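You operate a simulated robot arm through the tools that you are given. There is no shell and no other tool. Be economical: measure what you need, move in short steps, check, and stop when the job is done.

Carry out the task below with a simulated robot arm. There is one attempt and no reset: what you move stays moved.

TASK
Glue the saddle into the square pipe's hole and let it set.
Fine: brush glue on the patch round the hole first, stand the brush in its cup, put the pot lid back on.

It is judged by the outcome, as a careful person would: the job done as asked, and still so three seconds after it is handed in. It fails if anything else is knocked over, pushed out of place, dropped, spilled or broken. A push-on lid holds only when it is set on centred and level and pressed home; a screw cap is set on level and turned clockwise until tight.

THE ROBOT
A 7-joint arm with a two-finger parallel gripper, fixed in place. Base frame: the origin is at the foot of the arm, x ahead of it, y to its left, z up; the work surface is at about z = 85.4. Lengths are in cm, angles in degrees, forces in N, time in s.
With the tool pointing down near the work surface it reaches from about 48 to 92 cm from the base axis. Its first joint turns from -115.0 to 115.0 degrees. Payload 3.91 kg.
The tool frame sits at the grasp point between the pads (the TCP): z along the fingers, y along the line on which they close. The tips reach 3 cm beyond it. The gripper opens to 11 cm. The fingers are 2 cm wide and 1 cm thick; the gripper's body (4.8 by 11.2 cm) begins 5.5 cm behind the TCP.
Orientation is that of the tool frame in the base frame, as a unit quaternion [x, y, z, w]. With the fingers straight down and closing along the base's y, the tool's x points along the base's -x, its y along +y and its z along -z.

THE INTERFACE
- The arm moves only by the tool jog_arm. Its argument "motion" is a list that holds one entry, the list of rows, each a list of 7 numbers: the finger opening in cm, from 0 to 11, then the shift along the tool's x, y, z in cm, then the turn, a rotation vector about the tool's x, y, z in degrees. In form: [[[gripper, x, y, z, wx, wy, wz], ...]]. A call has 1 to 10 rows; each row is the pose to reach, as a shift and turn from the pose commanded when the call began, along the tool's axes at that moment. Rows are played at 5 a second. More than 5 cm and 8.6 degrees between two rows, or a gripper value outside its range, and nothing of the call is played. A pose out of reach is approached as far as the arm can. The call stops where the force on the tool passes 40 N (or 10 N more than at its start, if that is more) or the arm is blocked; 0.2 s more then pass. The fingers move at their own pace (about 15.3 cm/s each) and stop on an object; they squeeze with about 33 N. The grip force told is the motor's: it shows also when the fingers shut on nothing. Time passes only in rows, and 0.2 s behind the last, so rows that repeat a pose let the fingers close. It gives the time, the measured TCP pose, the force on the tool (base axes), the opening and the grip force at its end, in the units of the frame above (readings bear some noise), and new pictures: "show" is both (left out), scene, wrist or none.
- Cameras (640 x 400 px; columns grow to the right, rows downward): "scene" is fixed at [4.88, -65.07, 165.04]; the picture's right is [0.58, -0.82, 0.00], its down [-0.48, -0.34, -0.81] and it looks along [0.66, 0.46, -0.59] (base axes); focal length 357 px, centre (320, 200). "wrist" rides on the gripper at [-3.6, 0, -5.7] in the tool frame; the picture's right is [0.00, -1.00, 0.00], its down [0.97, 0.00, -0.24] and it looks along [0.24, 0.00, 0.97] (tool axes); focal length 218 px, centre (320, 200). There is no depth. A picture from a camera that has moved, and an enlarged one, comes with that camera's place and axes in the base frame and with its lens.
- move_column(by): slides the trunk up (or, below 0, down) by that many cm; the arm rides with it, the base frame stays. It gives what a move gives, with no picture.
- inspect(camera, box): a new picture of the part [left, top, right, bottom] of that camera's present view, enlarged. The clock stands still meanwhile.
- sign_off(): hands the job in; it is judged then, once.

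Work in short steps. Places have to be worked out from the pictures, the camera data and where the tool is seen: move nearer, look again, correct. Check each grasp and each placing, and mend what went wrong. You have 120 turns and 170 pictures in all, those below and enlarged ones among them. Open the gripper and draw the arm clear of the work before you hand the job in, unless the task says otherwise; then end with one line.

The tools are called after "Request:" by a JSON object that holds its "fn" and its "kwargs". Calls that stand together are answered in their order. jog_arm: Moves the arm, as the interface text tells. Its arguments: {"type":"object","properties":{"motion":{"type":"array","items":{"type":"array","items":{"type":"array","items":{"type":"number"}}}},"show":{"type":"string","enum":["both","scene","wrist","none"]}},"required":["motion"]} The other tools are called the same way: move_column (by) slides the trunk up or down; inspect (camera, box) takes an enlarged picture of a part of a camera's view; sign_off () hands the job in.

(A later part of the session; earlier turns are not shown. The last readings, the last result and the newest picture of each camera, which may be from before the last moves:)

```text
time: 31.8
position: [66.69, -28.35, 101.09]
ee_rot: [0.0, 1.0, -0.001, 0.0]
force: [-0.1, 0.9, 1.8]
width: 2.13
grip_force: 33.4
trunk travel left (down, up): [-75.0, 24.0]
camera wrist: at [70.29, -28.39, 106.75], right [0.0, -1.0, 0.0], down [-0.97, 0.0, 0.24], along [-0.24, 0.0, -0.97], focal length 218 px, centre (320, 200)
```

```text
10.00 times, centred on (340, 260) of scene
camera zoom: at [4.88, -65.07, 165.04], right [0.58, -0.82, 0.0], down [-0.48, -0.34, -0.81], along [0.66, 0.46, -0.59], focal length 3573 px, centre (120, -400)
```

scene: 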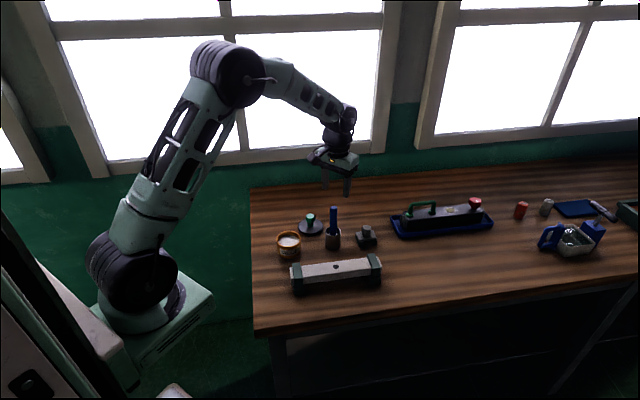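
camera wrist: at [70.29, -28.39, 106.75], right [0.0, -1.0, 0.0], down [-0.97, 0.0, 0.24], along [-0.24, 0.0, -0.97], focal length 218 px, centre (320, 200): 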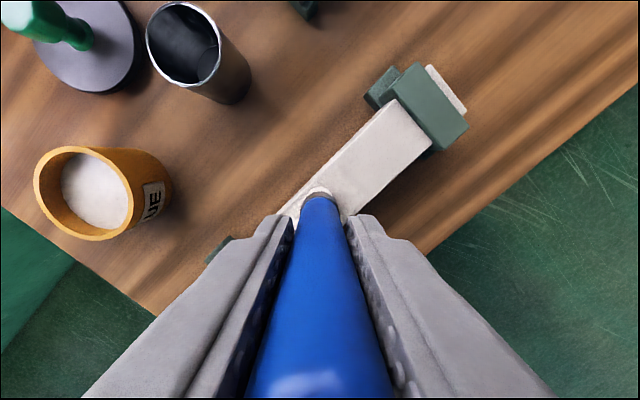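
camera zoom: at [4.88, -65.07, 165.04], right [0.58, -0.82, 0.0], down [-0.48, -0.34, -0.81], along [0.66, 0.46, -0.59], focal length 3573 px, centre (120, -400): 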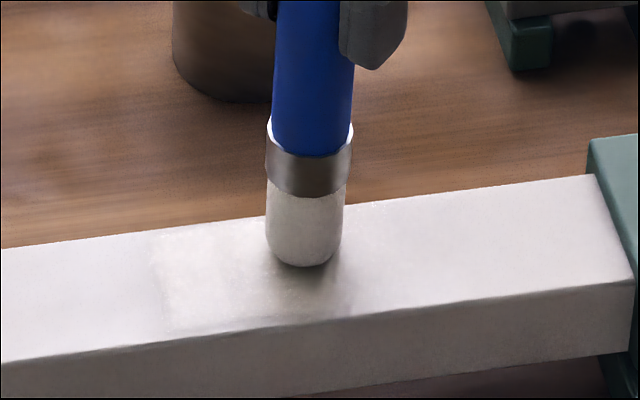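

A rectangular glued patch is showing and the hole is filmed over. I lift the brush off and inspect coverage.

Request:
{"fn": "jog_arm", "kwargs": {"motion": [[[0.8, 0, 0, -2, 0, 0, 0], [0.8, -2, 3, -5, 0, 0, 0], [0.8, -4, 5, -6, 0, 0, 0], [0.8, -4, 5, -6, 0, 0, 0]]], "show": "wrist"}}

Request:
{"fn": "inspect", "kwargs": {"camera": "scene", "box": [315, 240, 365, 280]}}

```text
time: 32.8
position: [70.66, -23.19, 107.04]
ee_rot: [0.001, 1.0, 0.0, 0.0]
force: [-0.3, -0.7, -1.0]
width: 2.12
grip_force: 32.9
trunk travel left (down, up): [-75.0, 24.0]
camera wrist: at [74.25, -23.28, 112.66], right [0.0, -1.0, 0.0], down [-0.97, 0.0, 0.24], along [-0.24, 0.0, -0.97], focal length 218 px, centre (320, 200)
```

wrist: 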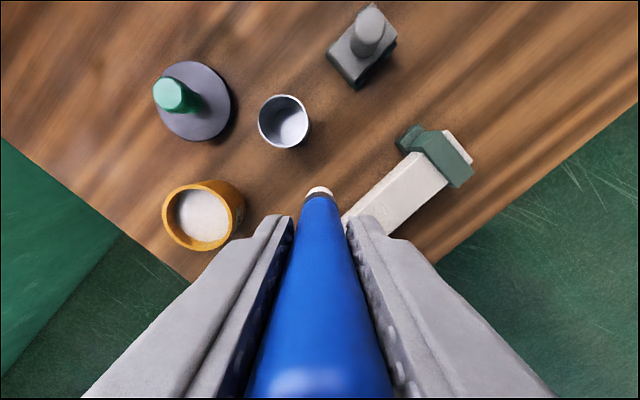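

```text
10.00 times, centred on (340, 260) of scene
camera zoom: at [4.88, -65.07, 165.04], right [0.58, -0.82, 0.0], down [-0.48, -0.34, -0.81], along [0.66, 0.46, -0.59], focal length 3573 px, centre (120, -400)
```

zoom: 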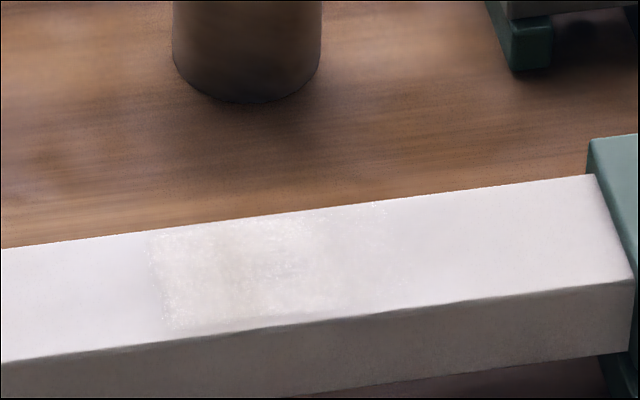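

Request:
{"fn": "inspect", "kwargs": {"camera": "scene", "box": [325, 255, 361, 277]}}

```text
16.00 times, centred on (343, 266) of scene
camera zoom: at [4.88, -65.07, 165.04], right [0.58, -0.82, 0.0], down [-0.48, -0.34, -0.81], along [0.66, 0.46, -0.59], focal length 5716 px, centre (-48, -856)
```

zoom: 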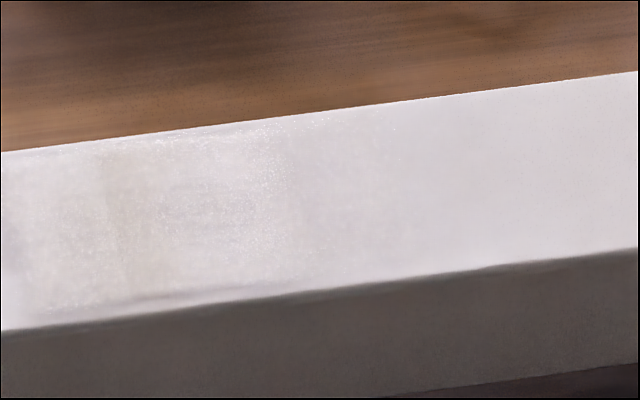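

The glue is hard to see from the scene camera; I shift the brush aside so the wrist camera can see the patch.

Request:
{"fn": "jog_arm", "kwargs": {"motion": [[[0.8, 3, 1, 0, 0, 0, 0], [0.8, 6, 2, 0, 0, 0, 0], [0.8, 8.7, 2.2, 1, 0, 0, 0], [0.8, 8.7, 2.2, 1, 0, 0, 0], [0.8, 8.7, 2.2, 1, 0, 0, 0]]], "show": "none"}}

Request:
{"fn": "inspect", "kwargs": {"camera": "wrist", "box": [330, 80, 490, 220]}}

```text
time: 34.0
position: [61.84, -20.98, 105.79]
ee_rot: [0.0, 1.0, 0.0, 0.0]
force: [-0.5, -0.7, 0.4]
width: 2.11
grip_force: 33.0
trunk travel left (down, up): [-75.0, 24.0]
```

```text
2.86 times, centred on (410, 150) of wrist
camera zoom: at [65.43, -21.08, 111.6], right [0.0, -1.0, 0.0], down [-0.97, 0.0, 0.24], along [-0.24, 0.0, -0.97], focal length 624 px, centre (63, 343)
```

zoom: 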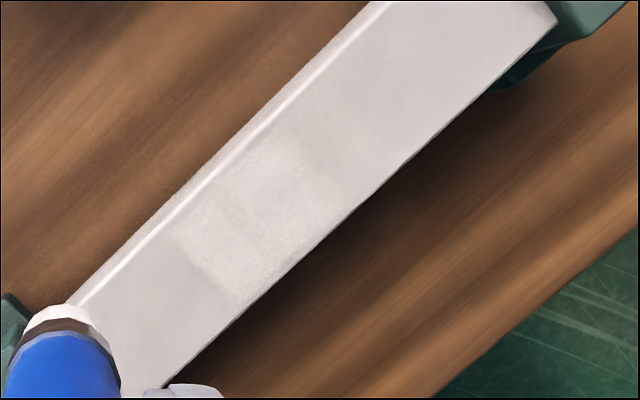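

The patch spans about ±3.4 cm along the pipe; the coat fades at the far (+x) end. I'll reload the brush and coat that end.

Request:
{"fn": "jog_arm", "kwargs": {"motion": [[[0.8, -1.5, 3.5, -1, 0, 0, 0], [0.8, -3, 7, -1, 0, 0, 0], [0.8, -4.8, 11, -1, 0, 0, 0], [0.8, -4.8, 11, -1, 0, 0, 0], [0.8, -4.8, 11, 3, 0, 0, 0], [0.8, -4.8, 11, 5.5, 0, 0, 0], [0.8, -4.8, 11, 6.3, 0, 0, 0], [0.8, -4.8, 11, 6.3, 0, 0, 0], [0.8, -4.8, 11, 3, 0, 0, 0], [0.8, -4.8, 11, -1, 0, 0, 0]]], "show": "scene"}}

Request:
{"fn": "inspect", "kwargs": {"camera": "scene", "box": [255, 195, 335, 265]}}

```text
time: 36.2
position: [66.73, -10.12, 106.87]
ee_rot: [0.001, 1.0, 0.0, 0.0]
force: [-0.8, 0.1, 0.6]
width: 2.1
grip_force: 33.6
trunk travel left (down, up): [-75.0, 24.0]
```

scene: 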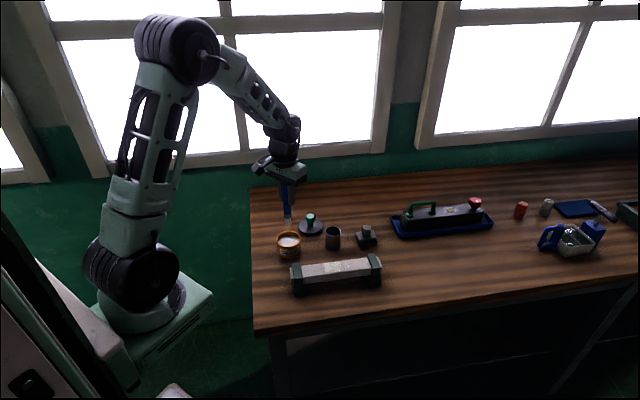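

```text
5.71 times, centred on (295, 230) of scene
camera zoom: at [4.88, -65.07, 165.04], right [0.58, -0.82, 0.0], down [-0.48, -0.34, -0.81], along [0.66, 0.46, -0.59], focal length 2042 px, centre (463, 29)
```

zoom: 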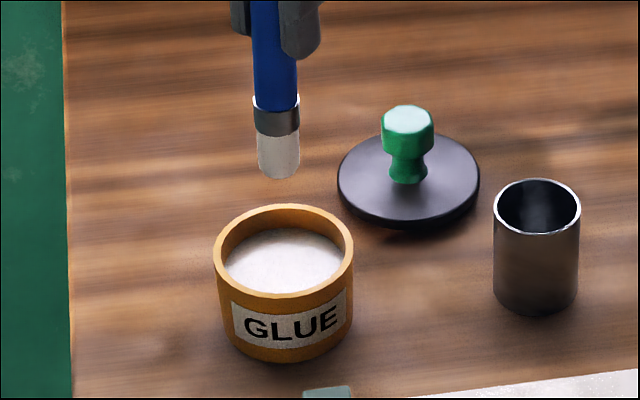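

Reloaded. I go to the uncoated end of the patch and lower to contact.

Request:
{"fn": "jog_arm", "kwargs": {"motion": [[[0.8, 0, -4.5, 0, 0, 0, 0], [0.8, 0, -9, 0, 0, 0, 0], [0.8, 0, -13.5, 0, 0, 0, 0], [0.8, 0, -18.4, 0, 0, 0, 0], [0.8, 0, -18.4, 3, 0, 0, 0], [0.8, 0, -18.4, 5, 0, 0, 0], [0.8, 0, -18.4, 5.6, 0, 0, 0], [0.8, 0, -18.4, 5.8, 0, 0, 0], [0.8, 0, -18.4, 5.9, 0, 0, 0], [0.8, 0, -18.4, 5.9, 0, 0, 0]]], "show": "none"}}

Request:
{"fn": "inspect", "kwargs": {"camera": "scene", "box": [315, 240, 365, 280]}}

```text
time: 38.4
position: [66.79, -28.78, 101.12]
ee_rot: [0.0, 1.0, 0.0, 0.0]
force: [0.0, 0.6, 0.3]
width: 2.09
grip_force: 32.9
trunk travel left (down, up): [-75.0, 24.0]
```

```text
10.00 times, centred on (340, 260) of scene
camera zoom: at [4.88, -65.07, 165.04], right [0.58, -0.82, 0.0], down [-0.48, -0.34, -0.81], along [0.66, 0.46, -0.59], focal length 3573 px, centre (120, -400)
```

zoom: 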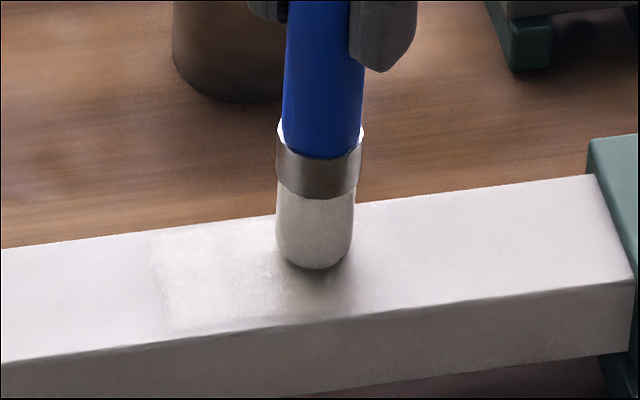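

No contact force yet. I press 0.2 cm lower and stroke over the +x end of the patch.

Request:
{"fn": "jog_arm", "kwargs": {"motion": [[[0.8, 0, 0, 0.12, 0, 0, 0], [0.8, 0, 0, 0.2, 0, 0, 0], [0.8, -0.57, -0.57, 0.2, 0, 0, 0], [0.8, -1.06, -1.06, 0.2, 0, 0, 0], [0.8, -0.57, -1.56, 0.2, 0, 0, 0], [0.8, -0.14, -1.98, 0.2, 0, 0, 0], [0.8, 0.35, -2.47, 0.2, 0, 0, 0], [0.8, 0.92, -1.91, 0.2, 0, 0, 0], [0.8, 1.48, -1.34, 0.2, 0, 0, 0], [0.8, 0.99, -0.85, 0.2, 0, 0, 0]]], "show": "none"}}

Request:
{"fn": "inspect", "kwargs": {"camera": "scene", "box": [315, 240, 365, 280]}}

```text
time: 40.6
position: [65.59, -29.46, 100.92]
ee_rot: [-0.001, 1.0, 0.0, -0.002]
force: [-4.2, -4.3, 18.1]
width: 2.09
grip_force: 33.3
trunk travel left (down, up): [-75.0, 24.0]
```

```text
10.00 times, centred on (340, 260) of scene
camera zoom: at [4.88, -65.07, 165.04], right [0.58, -0.82, 0.0], down [-0.48, -0.34, -0.81], along [0.66, 0.46, -0.59], focal length 3573 px, centre (120, -400)
```

zoom: 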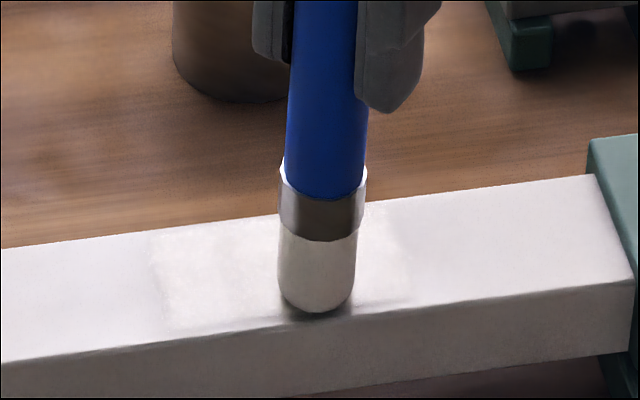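

Good contact now. I repeat the full ring with this pressure to ensure even coverage.

Request:
{"fn": "jog_arm", "kwargs": {"motion": [[[0.8, -0.53, 0.53, 0, 0, 0, 0], [0.8, -1.03, 1.03, 0, 0, 0, 0], [0.8, -0.42, 1.63, 0, 0, 0, 0], [0.8, 0.21, 2.26, 0, 0, 0, 0], [0.8, 0.85, 2.9, 0, 0, 0, 0], [0.8, 1.41, 3.46, 0, 0, 0, 0], [0.8, 2.01, 2.86, 0, 0, 0, 0], [0.8, 2.79, 2.09, 0, 0, 0, 0], [0.8, 2.16, 1.45, 0, 0, 0, 0], [0.8, 1.52, 0.81, 0, 0, 0, 0]]], "show": "none"}}

Request:
{"fn": "inspect", "kwargs": {"camera": "scene", "box": [315, 240, 365, 280]}}

```text
time: 42.8
position: [64.15, -28.62, 100.98]
ee_rot: [0.0, 1.0, 0.0, -0.001]
force: [-0.7, 0.3, 0.1]
width: 2.09
grip_force: 33.0
trunk travel left (down, up): [-75.0, 24.0]
```

```text
10.00 times, centred on (340, 260) of scene
camera zoom: at [4.88, -65.07, 165.04], right [0.58, -0.82, 0.0], down [-0.48, -0.34, -0.81], along [0.66, 0.46, -0.59], focal length 3573 px, centre (120, -400)
```

zoom: 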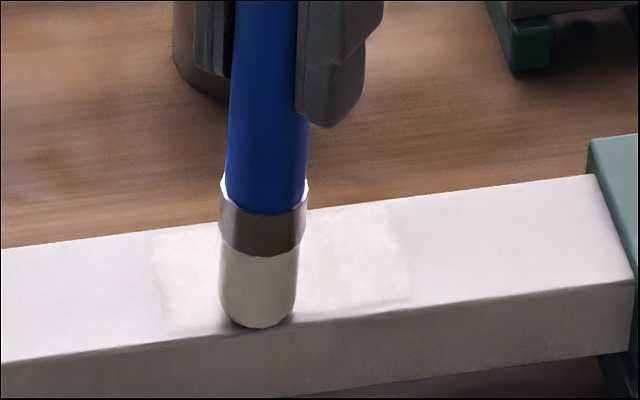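

The whole rectangle is now coated. I lift, and move the brush over the cup at (76.5,-19.8).

Request:
{"fn": "jog_arm", "kwargs": {"motion": [[[0.8, 0, 0, -2.5, 0, 0, 0], [0.8, -1, 0.7, -6, 0, 0, 0], [0.8, -4, 3, -7, 0, 0, 0], [0.8, -7, 5, -7, 0, 0, 0], [0.8, -10, 7, -7, 0, 0, 0], [0.8, -12.4, 8.8, -7, 0, 0, 0], [0.8, -12.4, 8.8, -7, 0, 0, 0], [0.8, -12.4, 8.8, -7, 0, 0, 0]]], "show": "wrist"}}

Request:
{"fn": "inspect", "kwargs": {"camera": "scene", "box": [295, 180, 375, 280]}}

```text
time: 44.6
position: [76.44, -19.84, 107.73]
ee_rot: [0.0, 1.0, -0.001, 0.0]
force: [0.4, -0.3, -1.0]
width: 2.11
grip_force: 33.2
trunk travel left (down, up): [-75.0, 24.0]
camera wrist: at [80.13, -19.85, 113.46], right [0.0, -1.0, 0.0], down [-0.97, 0.0, 0.24], along [-0.24, 0.0, -0.97], focal length 218 px, centre (320, 200)
```

wrist: 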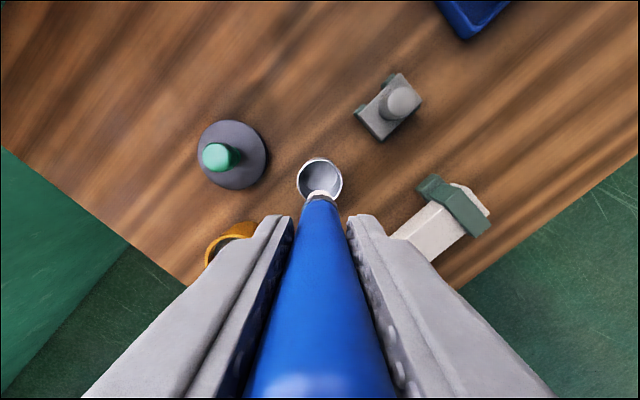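

```text
4.00 times, centred on (335, 230) of scene
camera zoom: at [4.88, -65.07, 165.04], right [0.58, -0.82, 0.0], down [-0.48, -0.34, -0.81], along [0.66, 0.46, -0.59], focal length 1429 px, centre (260, 80)
```

zoom: 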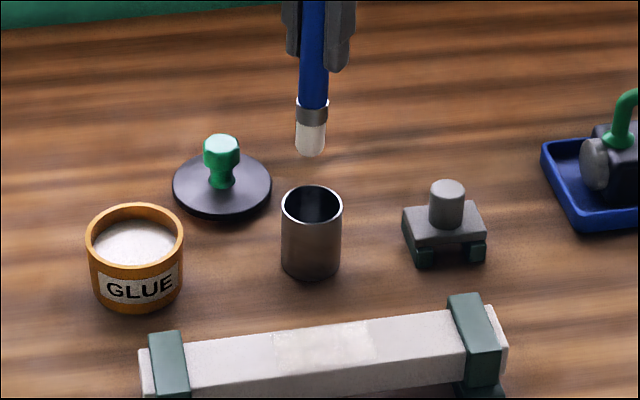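

Patch evenly coated and brush aligned with the cup. I lower it into the cup.

Request:
{"fn": "jog_arm", "kwargs": {"motion": [[[0.8, -0.05, 0, 3, 0, 0, 0], [0.8, -0.05, 0, 5.5, 0, 0, 0], [0.8, -0.05, 0, 8, 0, 0, 0], [0.8, -0.05, 0, 9.7, 0, 0, 0], [0.8, -0.05, 0, 10.2, 0, 0, 0], [0.8, -0.05, 0, 10.5, 0, 0, 0], [0.8, -0.05, 0, 10.5, 0, 0, 0]]], "show": "wrist"}}

Request:
{"fn": "inspect", "kwargs": {"camera": "scene", "box": [300, 190, 370, 255]}}

```text
time: 46.2
position: [76.58, -19.71, 97.27]
ee_rot: [0.0, 1.0, 0.0, 0.0]
force: [-0.4, -0.8, -0.7]
width: 2.08
grip_force: 32.9
trunk travel left (down, up): [-75.0, 24.0]
camera wrist: at [80.23, -19.84, 103.06], right [0.0, -1.0, 0.0], down [-0.97, 0.0, 0.24], along [-0.24, 0.0, -0.97], focal length 218 px, centre (320, 200)
```

wrist: 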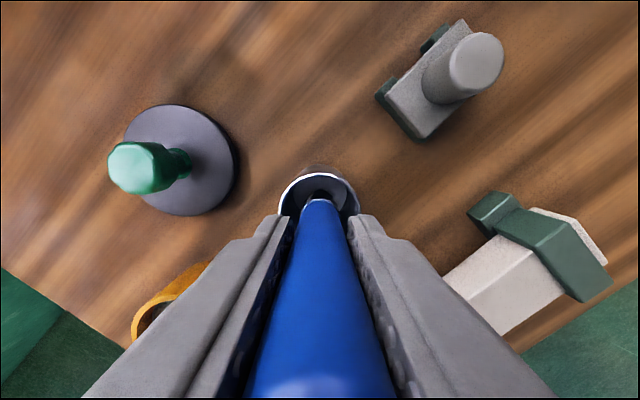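

```text
6.15 times, centred on (335, 222) of scene
camera zoom: at [4.88, -65.07, 165.04], right [0.58, -0.82, 0.0], down [-0.48, -0.34, -0.81], along [0.66, 0.46, -0.59], focal length 2199 px, centre (228, 62)
```

zoom: 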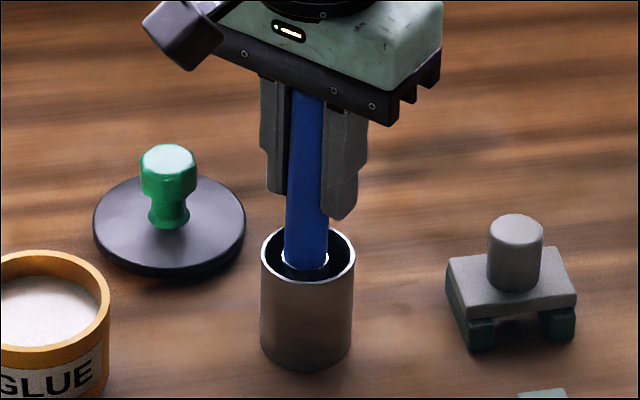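

Inside the cup; I lower finely until it touches the cup floor.

Request:
{"fn": "jog_arm", "kwargs": {"motion": [[[0.8, 0, 0, 0.15, 0, 0, 0], [0.8, 0, 0, 0.3, 0, 0, 0], [0.8, 0, 0, 0.4, 0, 0, 0], [0.8, 0, 0, 0.5, 0, 0, 0], [0.8, 0, 0, 0.5, 0, 0, 0]]], "show": "none"}}

```text
time: 47.4
position: [76.59, -19.75, 97.02]
ee_rot: [-0.001, 1.0, 0.0, 0.001]
force: [-0.4, -0.7, -1.0]
width: 2.08
grip_force: 33.1
trunk travel left (down, up): [-75.0, 24.0]
```

Request:
{"fn": "jog_arm", "kwargs": {"motion": [[[0.8, 0, 0, 0.15, 0, 0, 0], [0.8, 0, 0, 0.3, 0, 0, 0], [0.8, 0, 0, 0.4, 0, 0, 0], [0.8, 0, 0, 0.4, 0, 0, 0]]], "show": "none"}}

Request:
{"fn": "inspect", "kwargs": {"camera": "scene", "box": [300, 190, 370, 255]}}

```text
time: 48.4
position: [76.57, -19.74, 96.41]
ee_rot: [-0.001, 1.0, 0.0, 0.0]
force: [0.4, -0.1, 0.0]
width: 2.06
grip_force: 32.8
trunk travel left (down, up): [-75.0, 24.0]
```

```text
6.15 times, centred on (335, 222) of scene
camera zoom: at [4.88, -65.07, 165.04], right [0.58, -0.82, 0.0], down [-0.48, -0.34, -0.81], along [0.66, 0.46, -0.59], focal length 2199 px, centre (228, 62)
```

zoom: 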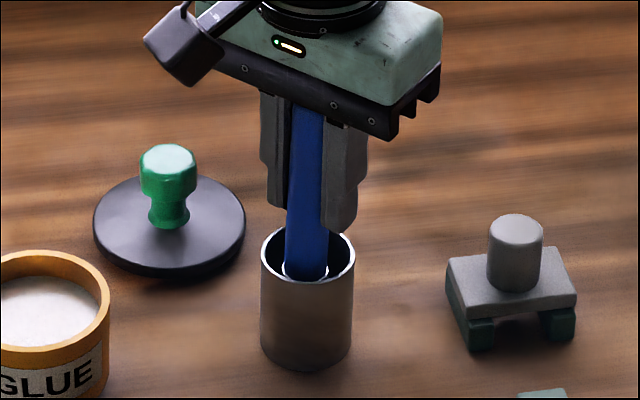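

No floor contact yet; continuing in small steps.

Request:
{"fn": "jog_arm", "kwargs": {"motion": [[[0.8, 0, 0, 0.12, 0, 0, 0], [0.8, 0, 0, 0.24, 0, 0, 0], [0.8, 0, 0, 0.36, 0, 0, 0], [0.8, 0, 0, 0.36, 0, 0, 0]]], "show": "none"}}

Request:
{"fn": "inspect", "kwargs": {"camera": "scene", "box": [310, 205, 360, 255]}}

```text
time: 49.4
position: [76.62, -19.79, 96.26]
ee_rot: [0.0, 1.0, -0.001, 0.0]
force: [-2.2, 1.5, 18.1]
width: 2.1
grip_force: 32.7
trunk travel left (down, up): [-75.0, 24.0]
```

```text
8.00 times, centred on (335, 230) of scene
camera zoom: at [4.88, -65.07, 165.04], right [0.58, -0.82, 0.0], down [-0.48, -0.34, -0.81], along [0.66, 0.46, -0.59], focal length 2858 px, centre (200, -40)
```

zoom: 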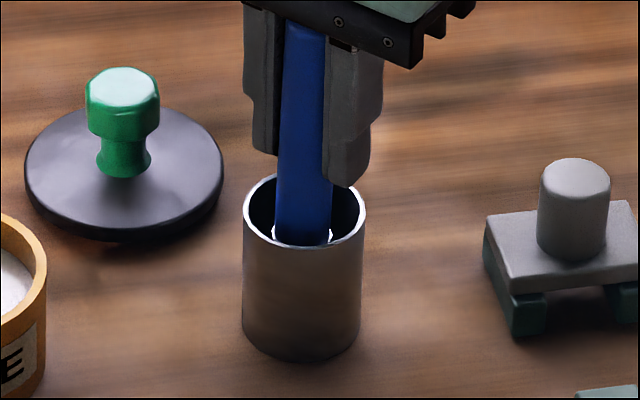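

Floor contact (18 N). I ease up slightly, open, and rise.

Request:
{"fn": "jog_arm", "kwargs": {"motion": [[[0.8, 0, 0, -0.15, 0, 0, 0], [3, 0, 0, -0.15, 0, 0, 0], [5.5, 0, 0, -0.15, 0, 0, 0], [5.5, 0, 0, -0.15, 0, 0, 0], [5.5, 0, 0, -3, 0, 0, 0], [5.5, 0, 0, -7, 0, 0, 0], [5.5, 0, 0, -11, 0, 0, 0], [5.5, 0, 0, -11, 0, 0, 0]]]}}

Request:
{"fn": "inspect", "kwargs": {"camera": "scene", "box": [295, 180, 375, 280]}}

```text
time: 51.2
position: [76.58, -19.81, 107.11]
ee_rot: [0.0, 1.0, 0.0, -0.001]
force: [0.0, -0.3, 0.1]
width: 5.5
grip_force: 0.1
trunk travel left (down, up): [-75.0, 24.0]
camera wrist: at [80.16, -19.76, 112.9], right [0.0, -1.0, 0.0], down [-0.97, 0.0, 0.24], along [-0.24, 0.0, -0.97], focal length 218 px, centre (320, 200)
```

scene: 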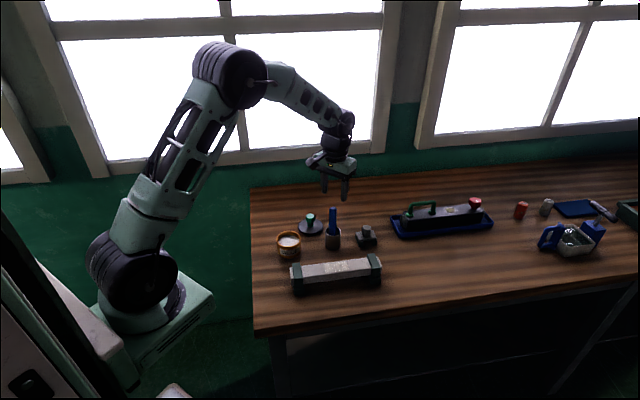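
wrist: 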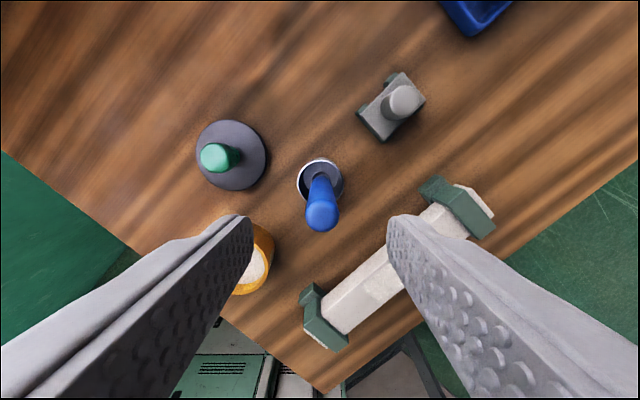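

```text
4.00 times, centred on (335, 230) of scene
camera zoom: at [4.88, -65.07, 165.04], right [0.58, -0.82, 0.0], down [-0.48, -0.34, -0.81], along [0.66, 0.46, -0.59], focal length 1429 px, centre (260, 80)
```

zoom: 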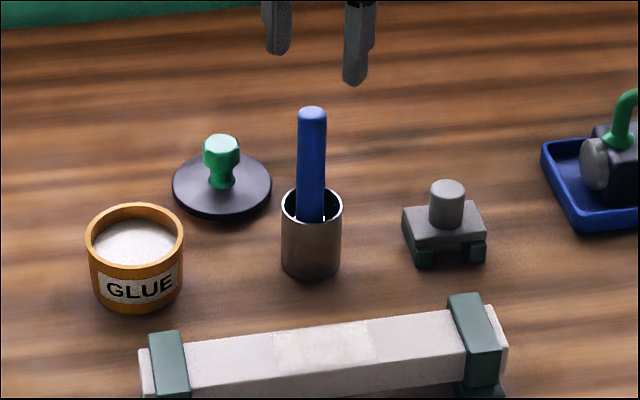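

The brush stands in its cup. Now the lid: knob at about (79.05,-9.05). I move above it and descend to just above the grip height.

Request:
{"fn": "jog_arm", "kwargs": {"motion": [[[6, -0.8, 3.5, 0, 0, 0, 0], [6, -1.6, 7, 0, 0, 0, 0], [6, -2.45, 10.75, 0, 0, 0, 0], [6, -2.45, 10.75, 4, 0, 0, 0], [6, -2.45, 10.75, 8, 0, 0, 0], [6, -2.45, 10.75, 11, 0, 0, 0], [6, -2.45, 10.75, 14, 0, 0, 0], [6, -2.45, 10.75, 14, 0, 0, 0]]], "show": "wrist"}}

```text
time: 53.0
position: [79.18, -9.12, 93.15]
ee_rot: [0.0, 1.0, 0.0, 0.0]
force: [0.0, 0.5, -0.8]
width: 6.02
grip_force: 0.1
trunk travel left (down, up): [-75.0, 24.0]
camera wrist: at [82.83, -9.11, 98.91], right [0.0, -1.0, 0.0], down [-0.97, 0.0, 0.24], along [-0.24, 0.0, -0.97], focal length 218 px, centre (320, 200)
```

wrist: 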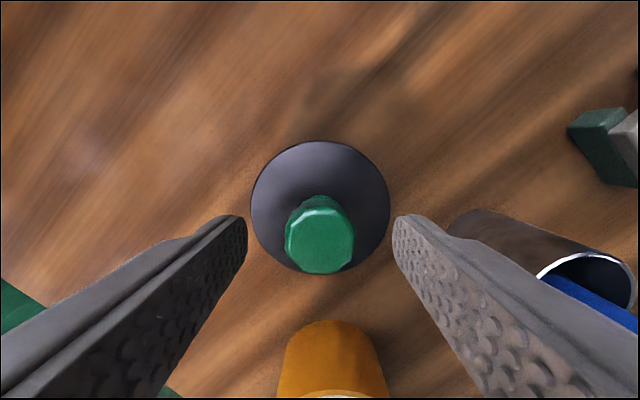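

Request:
{"fn": "inspect", "kwargs": {"camera": "scene", "box": [292, 203, 332, 243]}}

Request:
{"fn": "inspect", "kwargs": {"camera": "wrist", "box": [240, 130, 400, 290]}}

```text
10.00 times, centred on (312, 223) of scene
camera zoom: at [4.88, -65.07, 165.04], right [0.58, -0.82, 0.0], down [-0.48, -0.34, -0.81], along [0.66, 0.46, -0.59], focal length 3573 px, centre (400, -30)
```

zoom: 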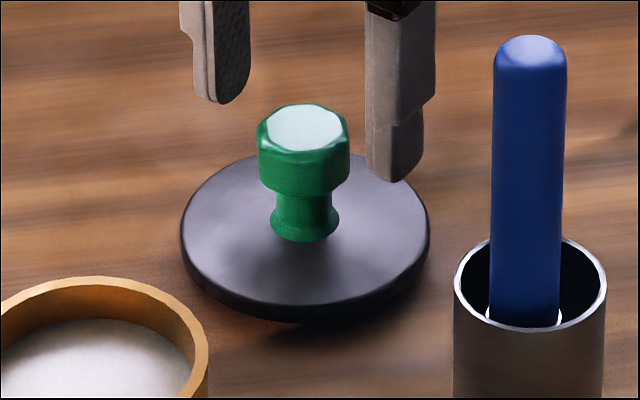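

```text
2.50 times, centred on (320, 210) of wrist
camera zoom: at [82.83, -9.11, 98.91], right [0.0, -1.0, 0.0], down [-0.97, 0.0, 0.24], along [-0.24, 0.0, -0.97], focal length 546 px, centre (320, 175)
```

zoom: 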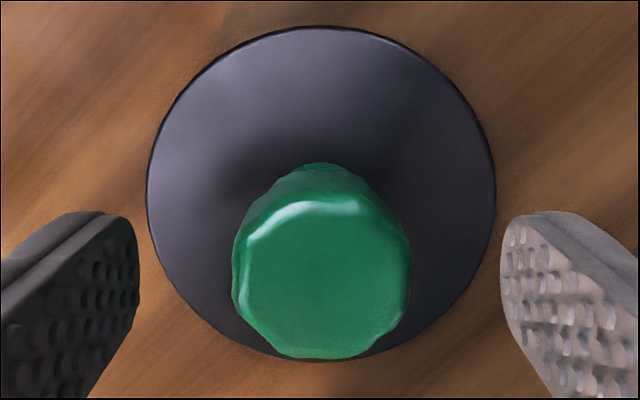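

The lid is level and centred under the gripper. I descend 3.1 cm and grip the knob.

Request:
{"fn": "jog_arm", "kwargs": {"motion": [[[6, 0, 0, 1.5, 0, 0, 0], [6, 0, 0, 3.0, 0, 0, 0], [6, 0, 0, 3.1, 0, 0, 0], [4, 0, 0, 3.1, 0, 0, 0], [1.5, 0, 0, 3.1, 0, 0, 0], [1, 0, 0, 3.1, 0, 0, 0], [1, 0, 0, 3.1, 0, 0, 0], [1, 0, 0, 3.1, 0, 0, 0]]], "show": "wrist"}}

```text
time: 54.8
position: [79.18, -9.08, 89.94]
ee_rot: [0.0, 1.0, 0.001, 0.0]
force: [0.2, 0.9, 0.4]
width: 3.03
grip_force: 32.5
trunk travel left (down, up): [-75.0, 24.0]
camera wrist: at [82.79, -9.15, 95.72], right [0.0, -1.0, 0.0], down [-0.97, 0.0, 0.24], along [-0.24, 0.0, -0.97], focal length 218 px, centre (320, 200)
```

wrist: 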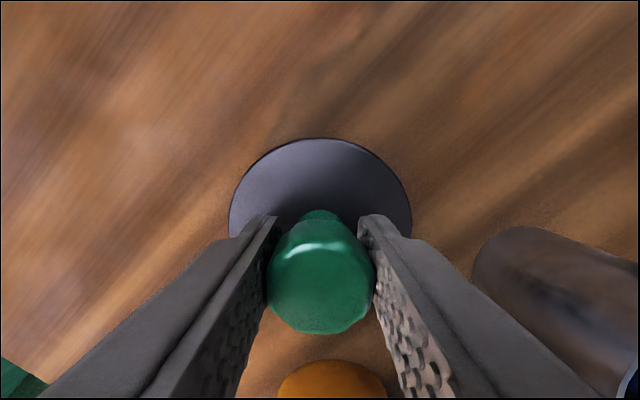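

Gripped (3.03 cm), virtually the same pose relative to the gripper as before. I lift and carry it above the pot.

Request:
{"fn": "jog_arm", "kwargs": {"motion": [[[1, 0, 0, -3, 0, 0, 0], [1, 0, 0, -7, 0, 0, 0], [1, 0, 0, -10, 0, 0, 0], [1, 4, -0.3, -10, 0, 0, 0], [1, 8, -0.6, -10, 0, 0, 0], [1, 12.4, -1.0, -10, 0, 0, 0], [1, 12.4, -1.0, -10, 0, 0, 0], [1, 12.4, -1.0, -8, 0, 0, 0], [1, 12.4, -1.0, -7, 0, 0, 0], [1, 12.4, -1.0, -7, 0, 0, 0]]], "show": "wrist"}}

Request:
{"fn": "inspect", "kwargs": {"camera": "scene", "box": [262, 205, 322, 265]}}

```text
time: 57.0
position: [66.75, -9.98, 96.91]
ee_rot: [0.0, 1.0, 0.0, 0.0]
force: [0.3, 0.1, -1.1]
width: 3.05
grip_force: 33.3
trunk travel left (down, up): [-75.0, 24.0]
camera wrist: at [70.36, -10.14, 102.65], right [0.0, -1.0, 0.0], down [-0.97, 0.0, 0.24], along [-0.24, 0.0, -0.97], focal length 218 px, centre (320, 200)
```

wrist: 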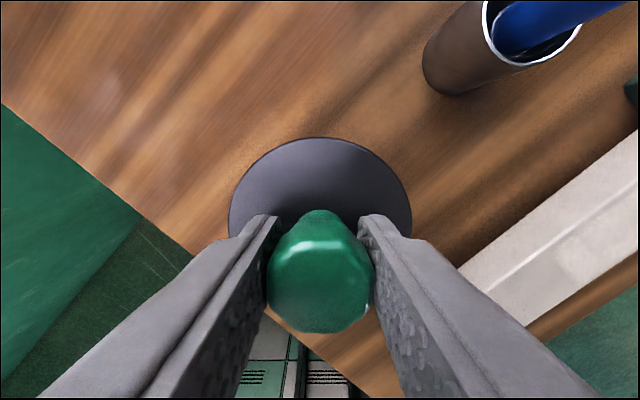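

```text
6.67 times, centred on (292, 235) of scene
camera zoom: at [4.88, -65.07, 165.04], right [0.58, -0.82, 0.0], down [-0.48, -0.34, -0.81], along [0.66, 0.46, -0.59], focal length 2382 px, centre (507, -33)
```

zoom: 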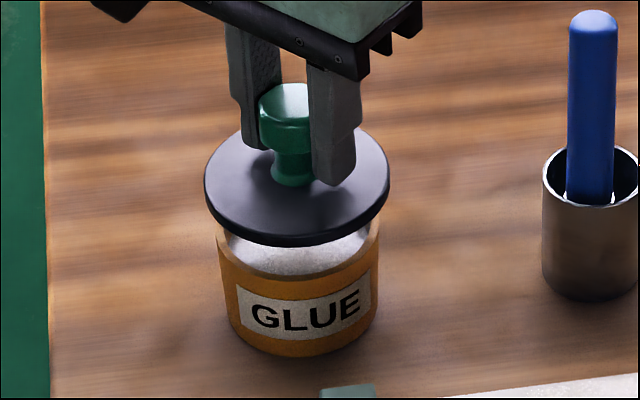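

Lid is over the pot and level. I lower it gently toward seating.

Request:
{"fn": "jog_arm", "kwargs": {"motion": [[[1, 0, 0, 0.8, 0, 0, 0], [1, 0, 0, 1.4, 0, 0, 0], [1, 0, 0, 1.7, 0, 0, 0], [1, 0, 0, 1.9, 0, 0, 0], [1, 0, 0, 2.1, 0, 0, 0], [1, 0, 0, 2.1, 0, 0, 0]]], "show": "none"}}

Request:
{"fn": "inspect", "kwargs": {"camera": "scene", "box": [262, 205, 322, 265]}}

```text
time: 58.4
position: [66.68, -10.14, 94.88]
ee_rot: [0.0, 1.0, 0.0, 0.0]
force: [-0.1, -0.9, -0.2]
width: 3.04
grip_force: 33.3
trunk travel left (down, up): [-75.0, 24.0]
```

```text
6.67 times, centred on (292, 235) of scene
camera zoom: at [4.88, -65.07, 165.04], right [0.58, -0.82, 0.0], down [-0.48, -0.34, -0.81], along [0.66, 0.46, -0.59], focal length 2382 px, centre (507, -33)
```

zoom: 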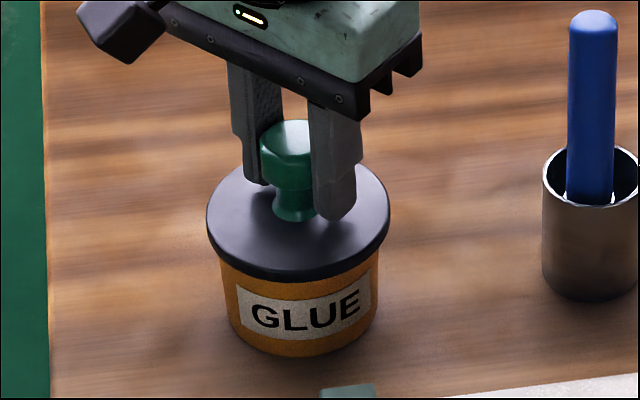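

About 0.35 cm above seated, no resistance. I press it home.

Request:
{"fn": "jog_arm", "kwargs": {"motion": [[[1, 0.03, 0, 0.2, 0, 0, 0], [1, 0.03, 0, 0.35, 0, 0, 0], [1, 0.03, 0, 0.5, 0, 0, 0], [1, 0.03, 0, 0.65, 0, 0, 0], [1, 0.03, 0, 0.75, 0, 0, 0]]], "show": "none"}}

Request:
{"fn": "inspect", "kwargs": {"camera": "scene", "box": [262, 205, 322, 265]}}

```text
time: 59.6
position: [66.78, -10.11, 94.38]
ee_rot: [0.0, 1.0, -0.001, 0.0]
force: [-1.6, -1.4, 22.3]
width: 3.04
grip_force: 32.9
trunk travel left (down, up): [-75.0, 24.0]
```

```text
6.67 times, centred on (292, 235) of scene
camera zoom: at [4.88, -65.07, 165.04], right [0.58, -0.82, 0.0], down [-0.48, -0.34, -0.81], along [0.66, 0.46, -0.59], focal length 2382 px, centre (507, -33)
```

zoom: 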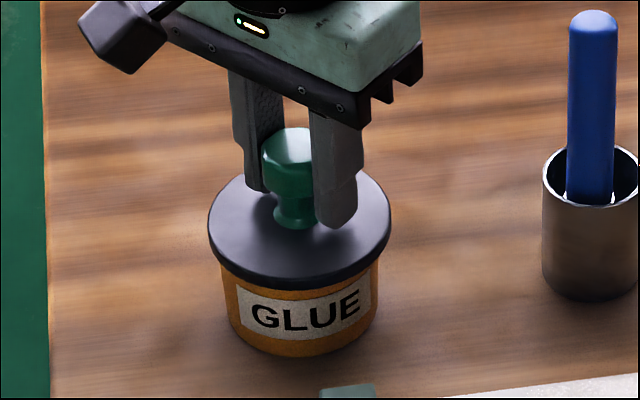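

The lid is down at its original height but about 0.1 cm to the right of its original picture position. I lift slightly, nudge it, and press firmly.

Request:
{"fn": "jog_arm", "kwargs": {"motion": [[[1, 0, 0, -0.25, 0, 0, 0], [1, 0.06, 0.1, -0.35, 0, 0, 0], [1, 0.06, 0.1, -0.1, 0, 0, 0], [1, 0.06, 0.1, 0.05, 0, 0, 0], [1, 0.06, 0.1, 0.12, 0, 0, 0], [1, 0.06, 0.1, 0.12, 0, 0, 0]]], "show": "none"}}

Request:
{"fn": "inspect", "kwargs": {"camera": "scene", "box": [262, 205, 322, 265]}}

```text
time: 61.0
position: [66.57, -9.93, 94.18]
ee_rot: [0.0, 1.0, 0.0, 0.001]
force: [-1.1, -1.2, 26.1]
width: 3.05
grip_force: 33.0
trunk travel left (down, up): [-75.0, 24.0]
```

```text
6.67 times, centred on (292, 235) of scene
camera zoom: at [4.88, -65.07, 165.04], right [0.58, -0.82, 0.0], down [-0.48, -0.34, -0.81], along [0.66, 0.46, -0.59], focal length 2382 px, centre (507, -33)
```

zoom: 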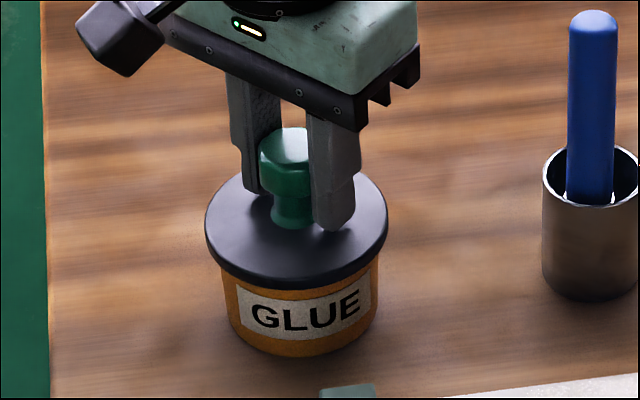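

The lid now matches its original picture position exactly. I release, rise, close the fingers, and press on the knob from above to be sure it is home.

Request:
{"fn": "jog_arm", "kwargs": {"motion": [[[1, 0, 0, -0.15, 0, 0, 0], [6, 0, 0, -0.15, 0, 0, 0], [6, 0, 0, -0.15, 0, 0, 0], [6, 0, 0, -3, 0, 0, 0], [6, 0, 0, -6.5, 0, 0, 0], [0, 0, 0, -6.5, 0, 0, 0], [0, 0, 0, -6.5, 0, 0, 0], [0, 0, 0, -5, 0, 0, 0], [0, 0, 0, -4.5, 0, 0, 0]]], "show": "none"}}

Request:
{"fn": "inspect", "kwargs": {"camera": "scene", "box": [262, 205, 322, 265]}}

```text
time: 63.0
position: [66.54, -9.89, 98.34]
ee_rot: [0.001, 1.0, 0.0, -0.001]
force: [-0.5, 0.2, -0.2]
width: 0.0
grip_force: 33.5
trunk travel left (down, up): [-75.0, 24.0]
```

```text
6.67 times, centred on (292, 235) of scene
camera zoom: at [4.88, -65.07, 165.04], right [0.58, -0.82, 0.0], down [-0.48, -0.34, -0.81], along [0.66, 0.46, -0.59], focal length 2382 px, centre (507, -33)
```

zoom: 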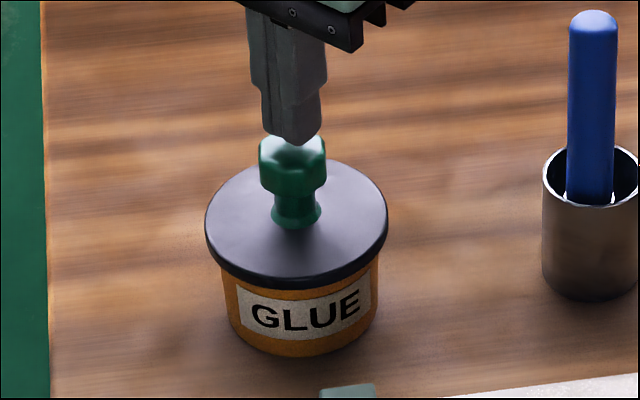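

Fingers are just above the knob. I press down in small steps; the force limit will stop it.

Request:
{"fn": "jog_arm", "kwargs": {"motion": [[[0, 0, 0, 0.15, 0, 0, 0], [0, 0, 0, 0.3, 0, 0, 0], [0, 0, 0, 0.45, 0, 0, 0], [0, 0, 0, 0.6, 0, 0, 0], [0, 0, 0, 0.75, 0, 0, 0], [0, 0, 0, 0.9, 0, 0, 0]]], "show": "none"}}

Request:
{"fn": "inspect", "kwargs": {"camera": "scene", "box": [262, 205, 322, 265]}}

```text
time: 64.4
position: [66.61, -9.93, 97.81]
ee_rot: [0.0, 1.0, -0.001, 0.003]
force: [-4.5, -2.0, 38.2]
width: 0.0
grip_force: 32.4
trunk travel left (down, up): [-75.0, 24.0]
```

```text
6.67 times, centred on (292, 235) of scene
camera zoom: at [4.88, -65.07, 165.04], right [0.58, -0.82, 0.0], down [-0.48, -0.34, -0.81], along [0.66, 0.46, -0.59], focal length 2382 px, centre (507, -33)
```

zoom: 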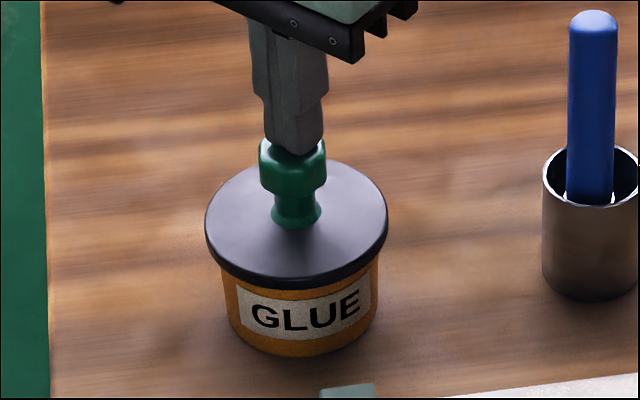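

Lid is pressed home (38 N). Next I rise and travel to above the saddle at about (84,-27.5).

Request:
{"fn": "jog_arm", "kwargs": {"motion": [[[0, 0, 0, -4, 0, 0, 0], [3, 0, 0, -8, 0, 0, 0], [6, -1, -1, -11, 0, 0, 0], [6, -4.4, -4.4, -11, 0, 0, 0], [6, -7.8, -7.8, -11, 0, 0, 0], [6, -11, -11, -11, 0, 0, 0], [6, -14.3, -14.3, -11, 0, 0, 0], [6, -17.4, -17.6, -11, 0, 0, 0], [6, -17.4, -17.6, -8, 0, 0, 0], [6, -17.4, -17.6, -7, 0, 0, 0]]]}}

Request:
{"fn": "inspect", "kwargs": {"camera": "wrist", "box": [250, 110, 410, 280]}}

```text
time: 66.6
position: [83.94, -27.63, 104.53]
ee_rot: [0.0, 1.0, 0.0, 0.0]
force: [-0.7, -0.1, -0.3]
width: 5.99
grip_force: 0.1
trunk travel left (down, up): [-75.0, 24.0]
camera wrist: at [87.62, -27.68, 110.38], right [0.0, -1.0, 0.0], down [-0.97, 0.0, 0.24], along [-0.24, 0.0, -0.97], focal length 218 px, centre (320, 200)
```

scene: 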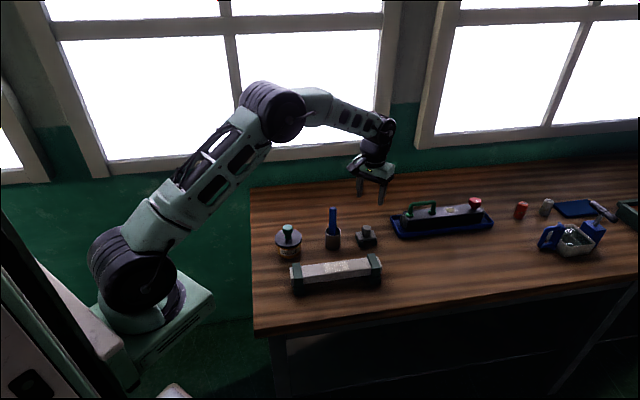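
wrist: 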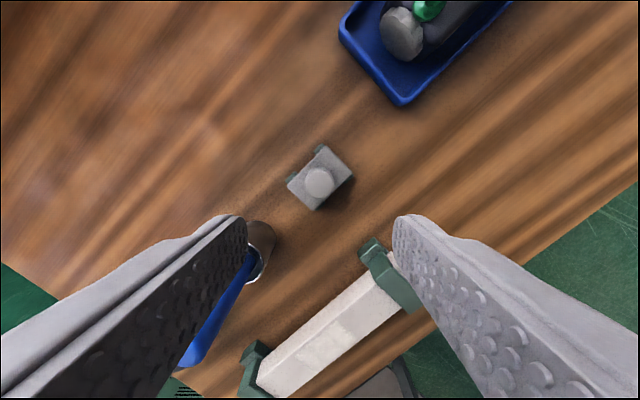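

```text
2.35 times, centred on (330, 195) of wrist
camera zoom: at [87.62, -27.68, 110.38], right [0.0, -1.0, 0.0], down [-0.97, 0.0, 0.24], along [-0.24, 0.0, -0.97], focal length 514 px, centre (296, 212)
```

zoom: 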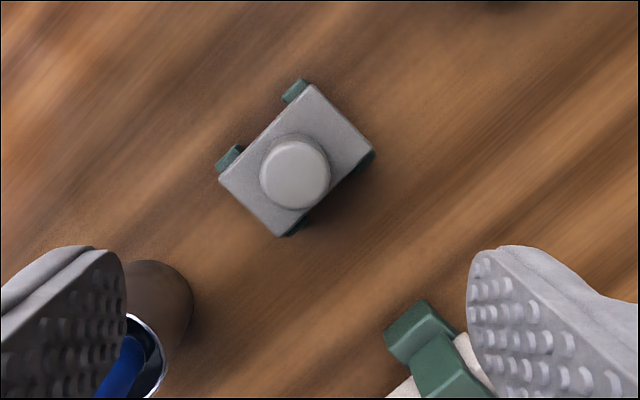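

Saddle centre is at about (84.27,-27.67), long axis at -45°, matching the pipe, so no rotation is needed. I shift 0.3 in x and descend to z 93.5.

Request:
{"fn": "jog_arm", "kwargs": {"motion": [[[6, -0.3, -0.03, 3, 0, 0, 0], [6, -0.3, -0.03, 6, 0, 0, 0], [6, -0.3, -0.03, 9, 0, 0, 0], [6, -0.3, -0.03, 11, 0, 0, 0], [6, -0.3, -0.03, 11, 0, 0, 0]]], "show": "wrist"}}

Request:
{"fn": "inspect", "kwargs": {"camera": "scene", "box": [345, 210, 395, 255]}}

```text
time: 67.8
position: [84.58, -27.7, 93.52]
ee_rot: [0.001, 1.0, 0.0, 0.0]
force: [0.2, 0.4, 0.0]
width: 5.98
grip_force: 0.1
trunk travel left (down, up): [-75.0, 24.0]
camera wrist: at [88.08, -27.73, 99.31], right [0.0, -1.0, 0.0], down [-0.97, 0.0, 0.24], along [-0.24, 0.0, -0.97], focal length 218 px, centre (320, 200)
```

wrist: 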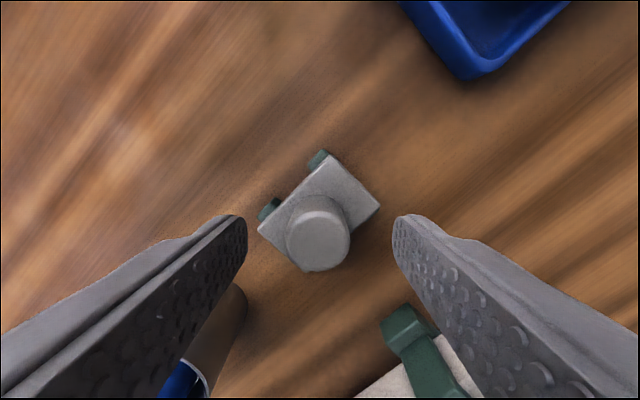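

```text
8.89 times, centred on (370, 232) of scene
camera zoom: at [4.88, -65.07, 165.04], right [0.58, -0.82, 0.0], down [-0.48, -0.34, -0.81], along [0.66, 0.46, -0.59], focal length 3176 px, centre (-124, -89)
```

zoom: 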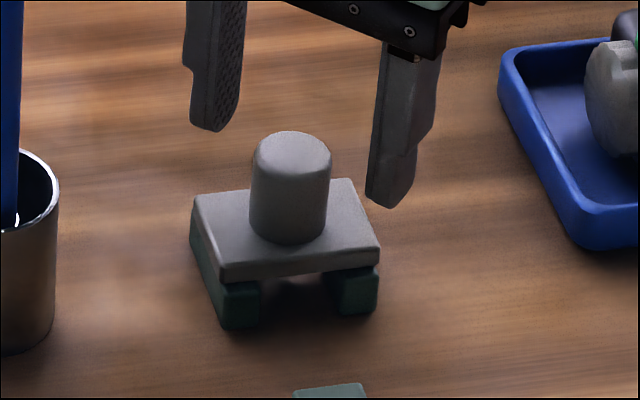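

Boss top is about z 91.1 and slightly to -x of the TCP. I shift 0.25, descend to 91.9 and grip.

Request:
{"fn": "jog_arm", "kwargs": {"motion": [[[6, 0.25, 0, 0.8, 0, 0, 0], [6, 0.25, 0, 1.4, 0, 0, 0], [6, 0.25, 0, 1.65, 0, 0, 0], [4, 0.25, 0, 1.65, 0, 0, 0], [2, 0.25, 0, 1.65, 0, 0, 0], [0.8, 0.25, 0, 1.65, 0, 0, 0], [0.8, 0.25, 0, 1.65, 0, 0, 0], [0.8, 0.25, 0, 1.65, 0, 0, 0]]], "show": "wrist"}}

Request:
{"fn": "inspect", "kwargs": {"camera": "scene", "box": [345, 210, 395, 255]}}

```text
time: 69.6
position: [84.14, -27.72, 91.95]
ee_rot: [-0.001, 1.0, 0.0, 0.0]
force: [-0.3, 0.2, -0.2]
width: 2.64
grip_force: 33.6
trunk travel left (down, up): [-75.0, 24.0]
camera wrist: at [87.75, -27.72, 97.72], right [0.0, -1.0, 0.0], down [-0.97, 0.0, 0.24], along [-0.24, 0.0, -0.97], focal length 218 px, centre (320, 200)
```

wrist: 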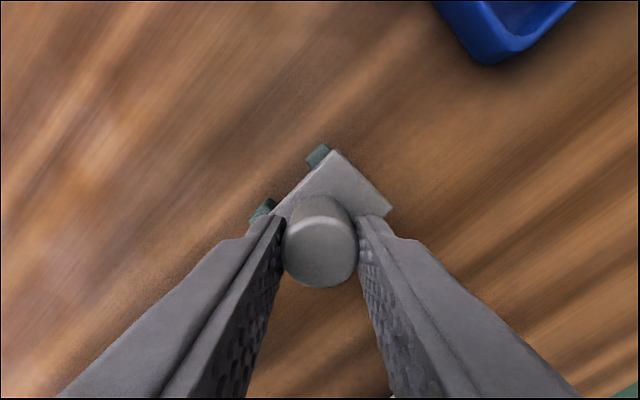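

```text
8.89 times, centred on (370, 232) of scene
camera zoom: at [4.88, -65.07, 165.04], right [0.58, -0.82, 0.0], down [-0.48, -0.34, -0.81], along [0.66, 0.46, -0.59], focal length 3176 px, centre (-124, -89)
```

zoom: 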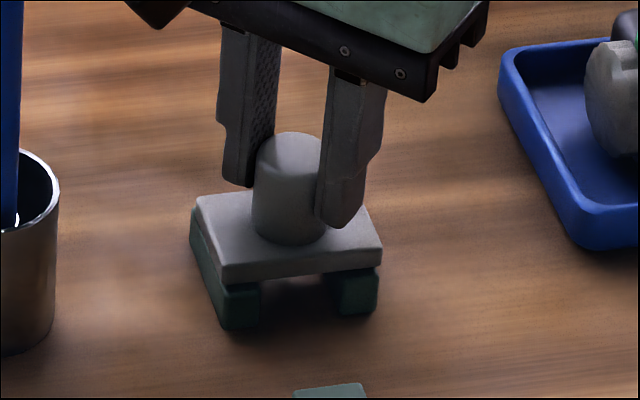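

Gripped at 2.64 cm. I lift 3 cm and look at the underside.

Request:
{"fn": "jog_arm", "kwargs": {"motion": [[[0.8, 0, 0, -0.8, 0, 0, 0], [0.8, 0, 0, -2.5, 0, 0, 0], [0.8, 0, 0, -6, 0, 0, 0], [0.8, 0, 0, -10, 0, 0, 0], [0.8, 0, 0, -10, 0, 0, 0]]], "show": "wrist"}}

Request:
{"fn": "inspect", "kwargs": {"camera": "scene", "box": [335, 175, 405, 255]}}

```text
time: 70.8
position: [83.97, -27.7, 101.81]
ee_rot: [0.0, 1.0, 0.0, 0.0]
force: [0.2, 0.1, -1.4]
width: 2.63
grip_force: 32.9
trunk travel left (down, up): [-75.0, 24.0]
camera wrist: at [87.63, -27.72, 107.58], right [0.0, -1.0, 0.0], down [-0.97, 0.0, 0.24], along [-0.24, 0.0, -0.97], focal length 218 px, centre (320, 200)
```

wrist: 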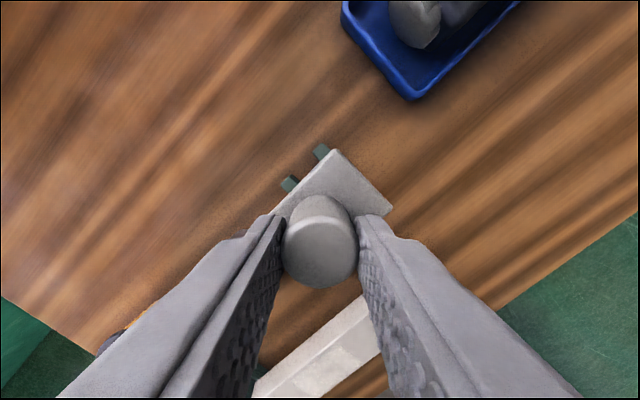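

```text
5.00 times, centred on (370, 215) of scene
camera zoom: at [4.88, -65.07, 165.04], right [0.58, -0.82, 0.0], down [-0.48, -0.34, -0.81], along [0.66, 0.46, -0.59], focal length 1786 px, centre (70, 125)
```

zoom: 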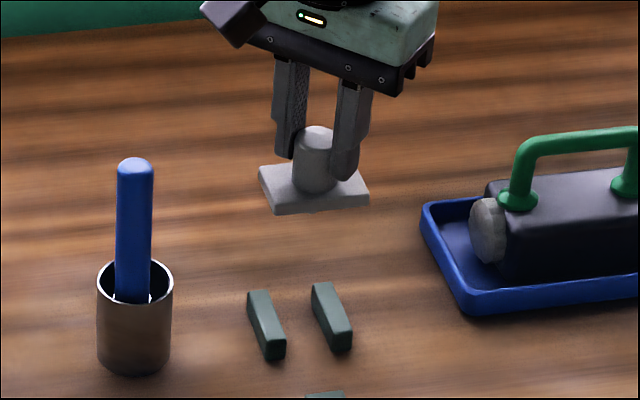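

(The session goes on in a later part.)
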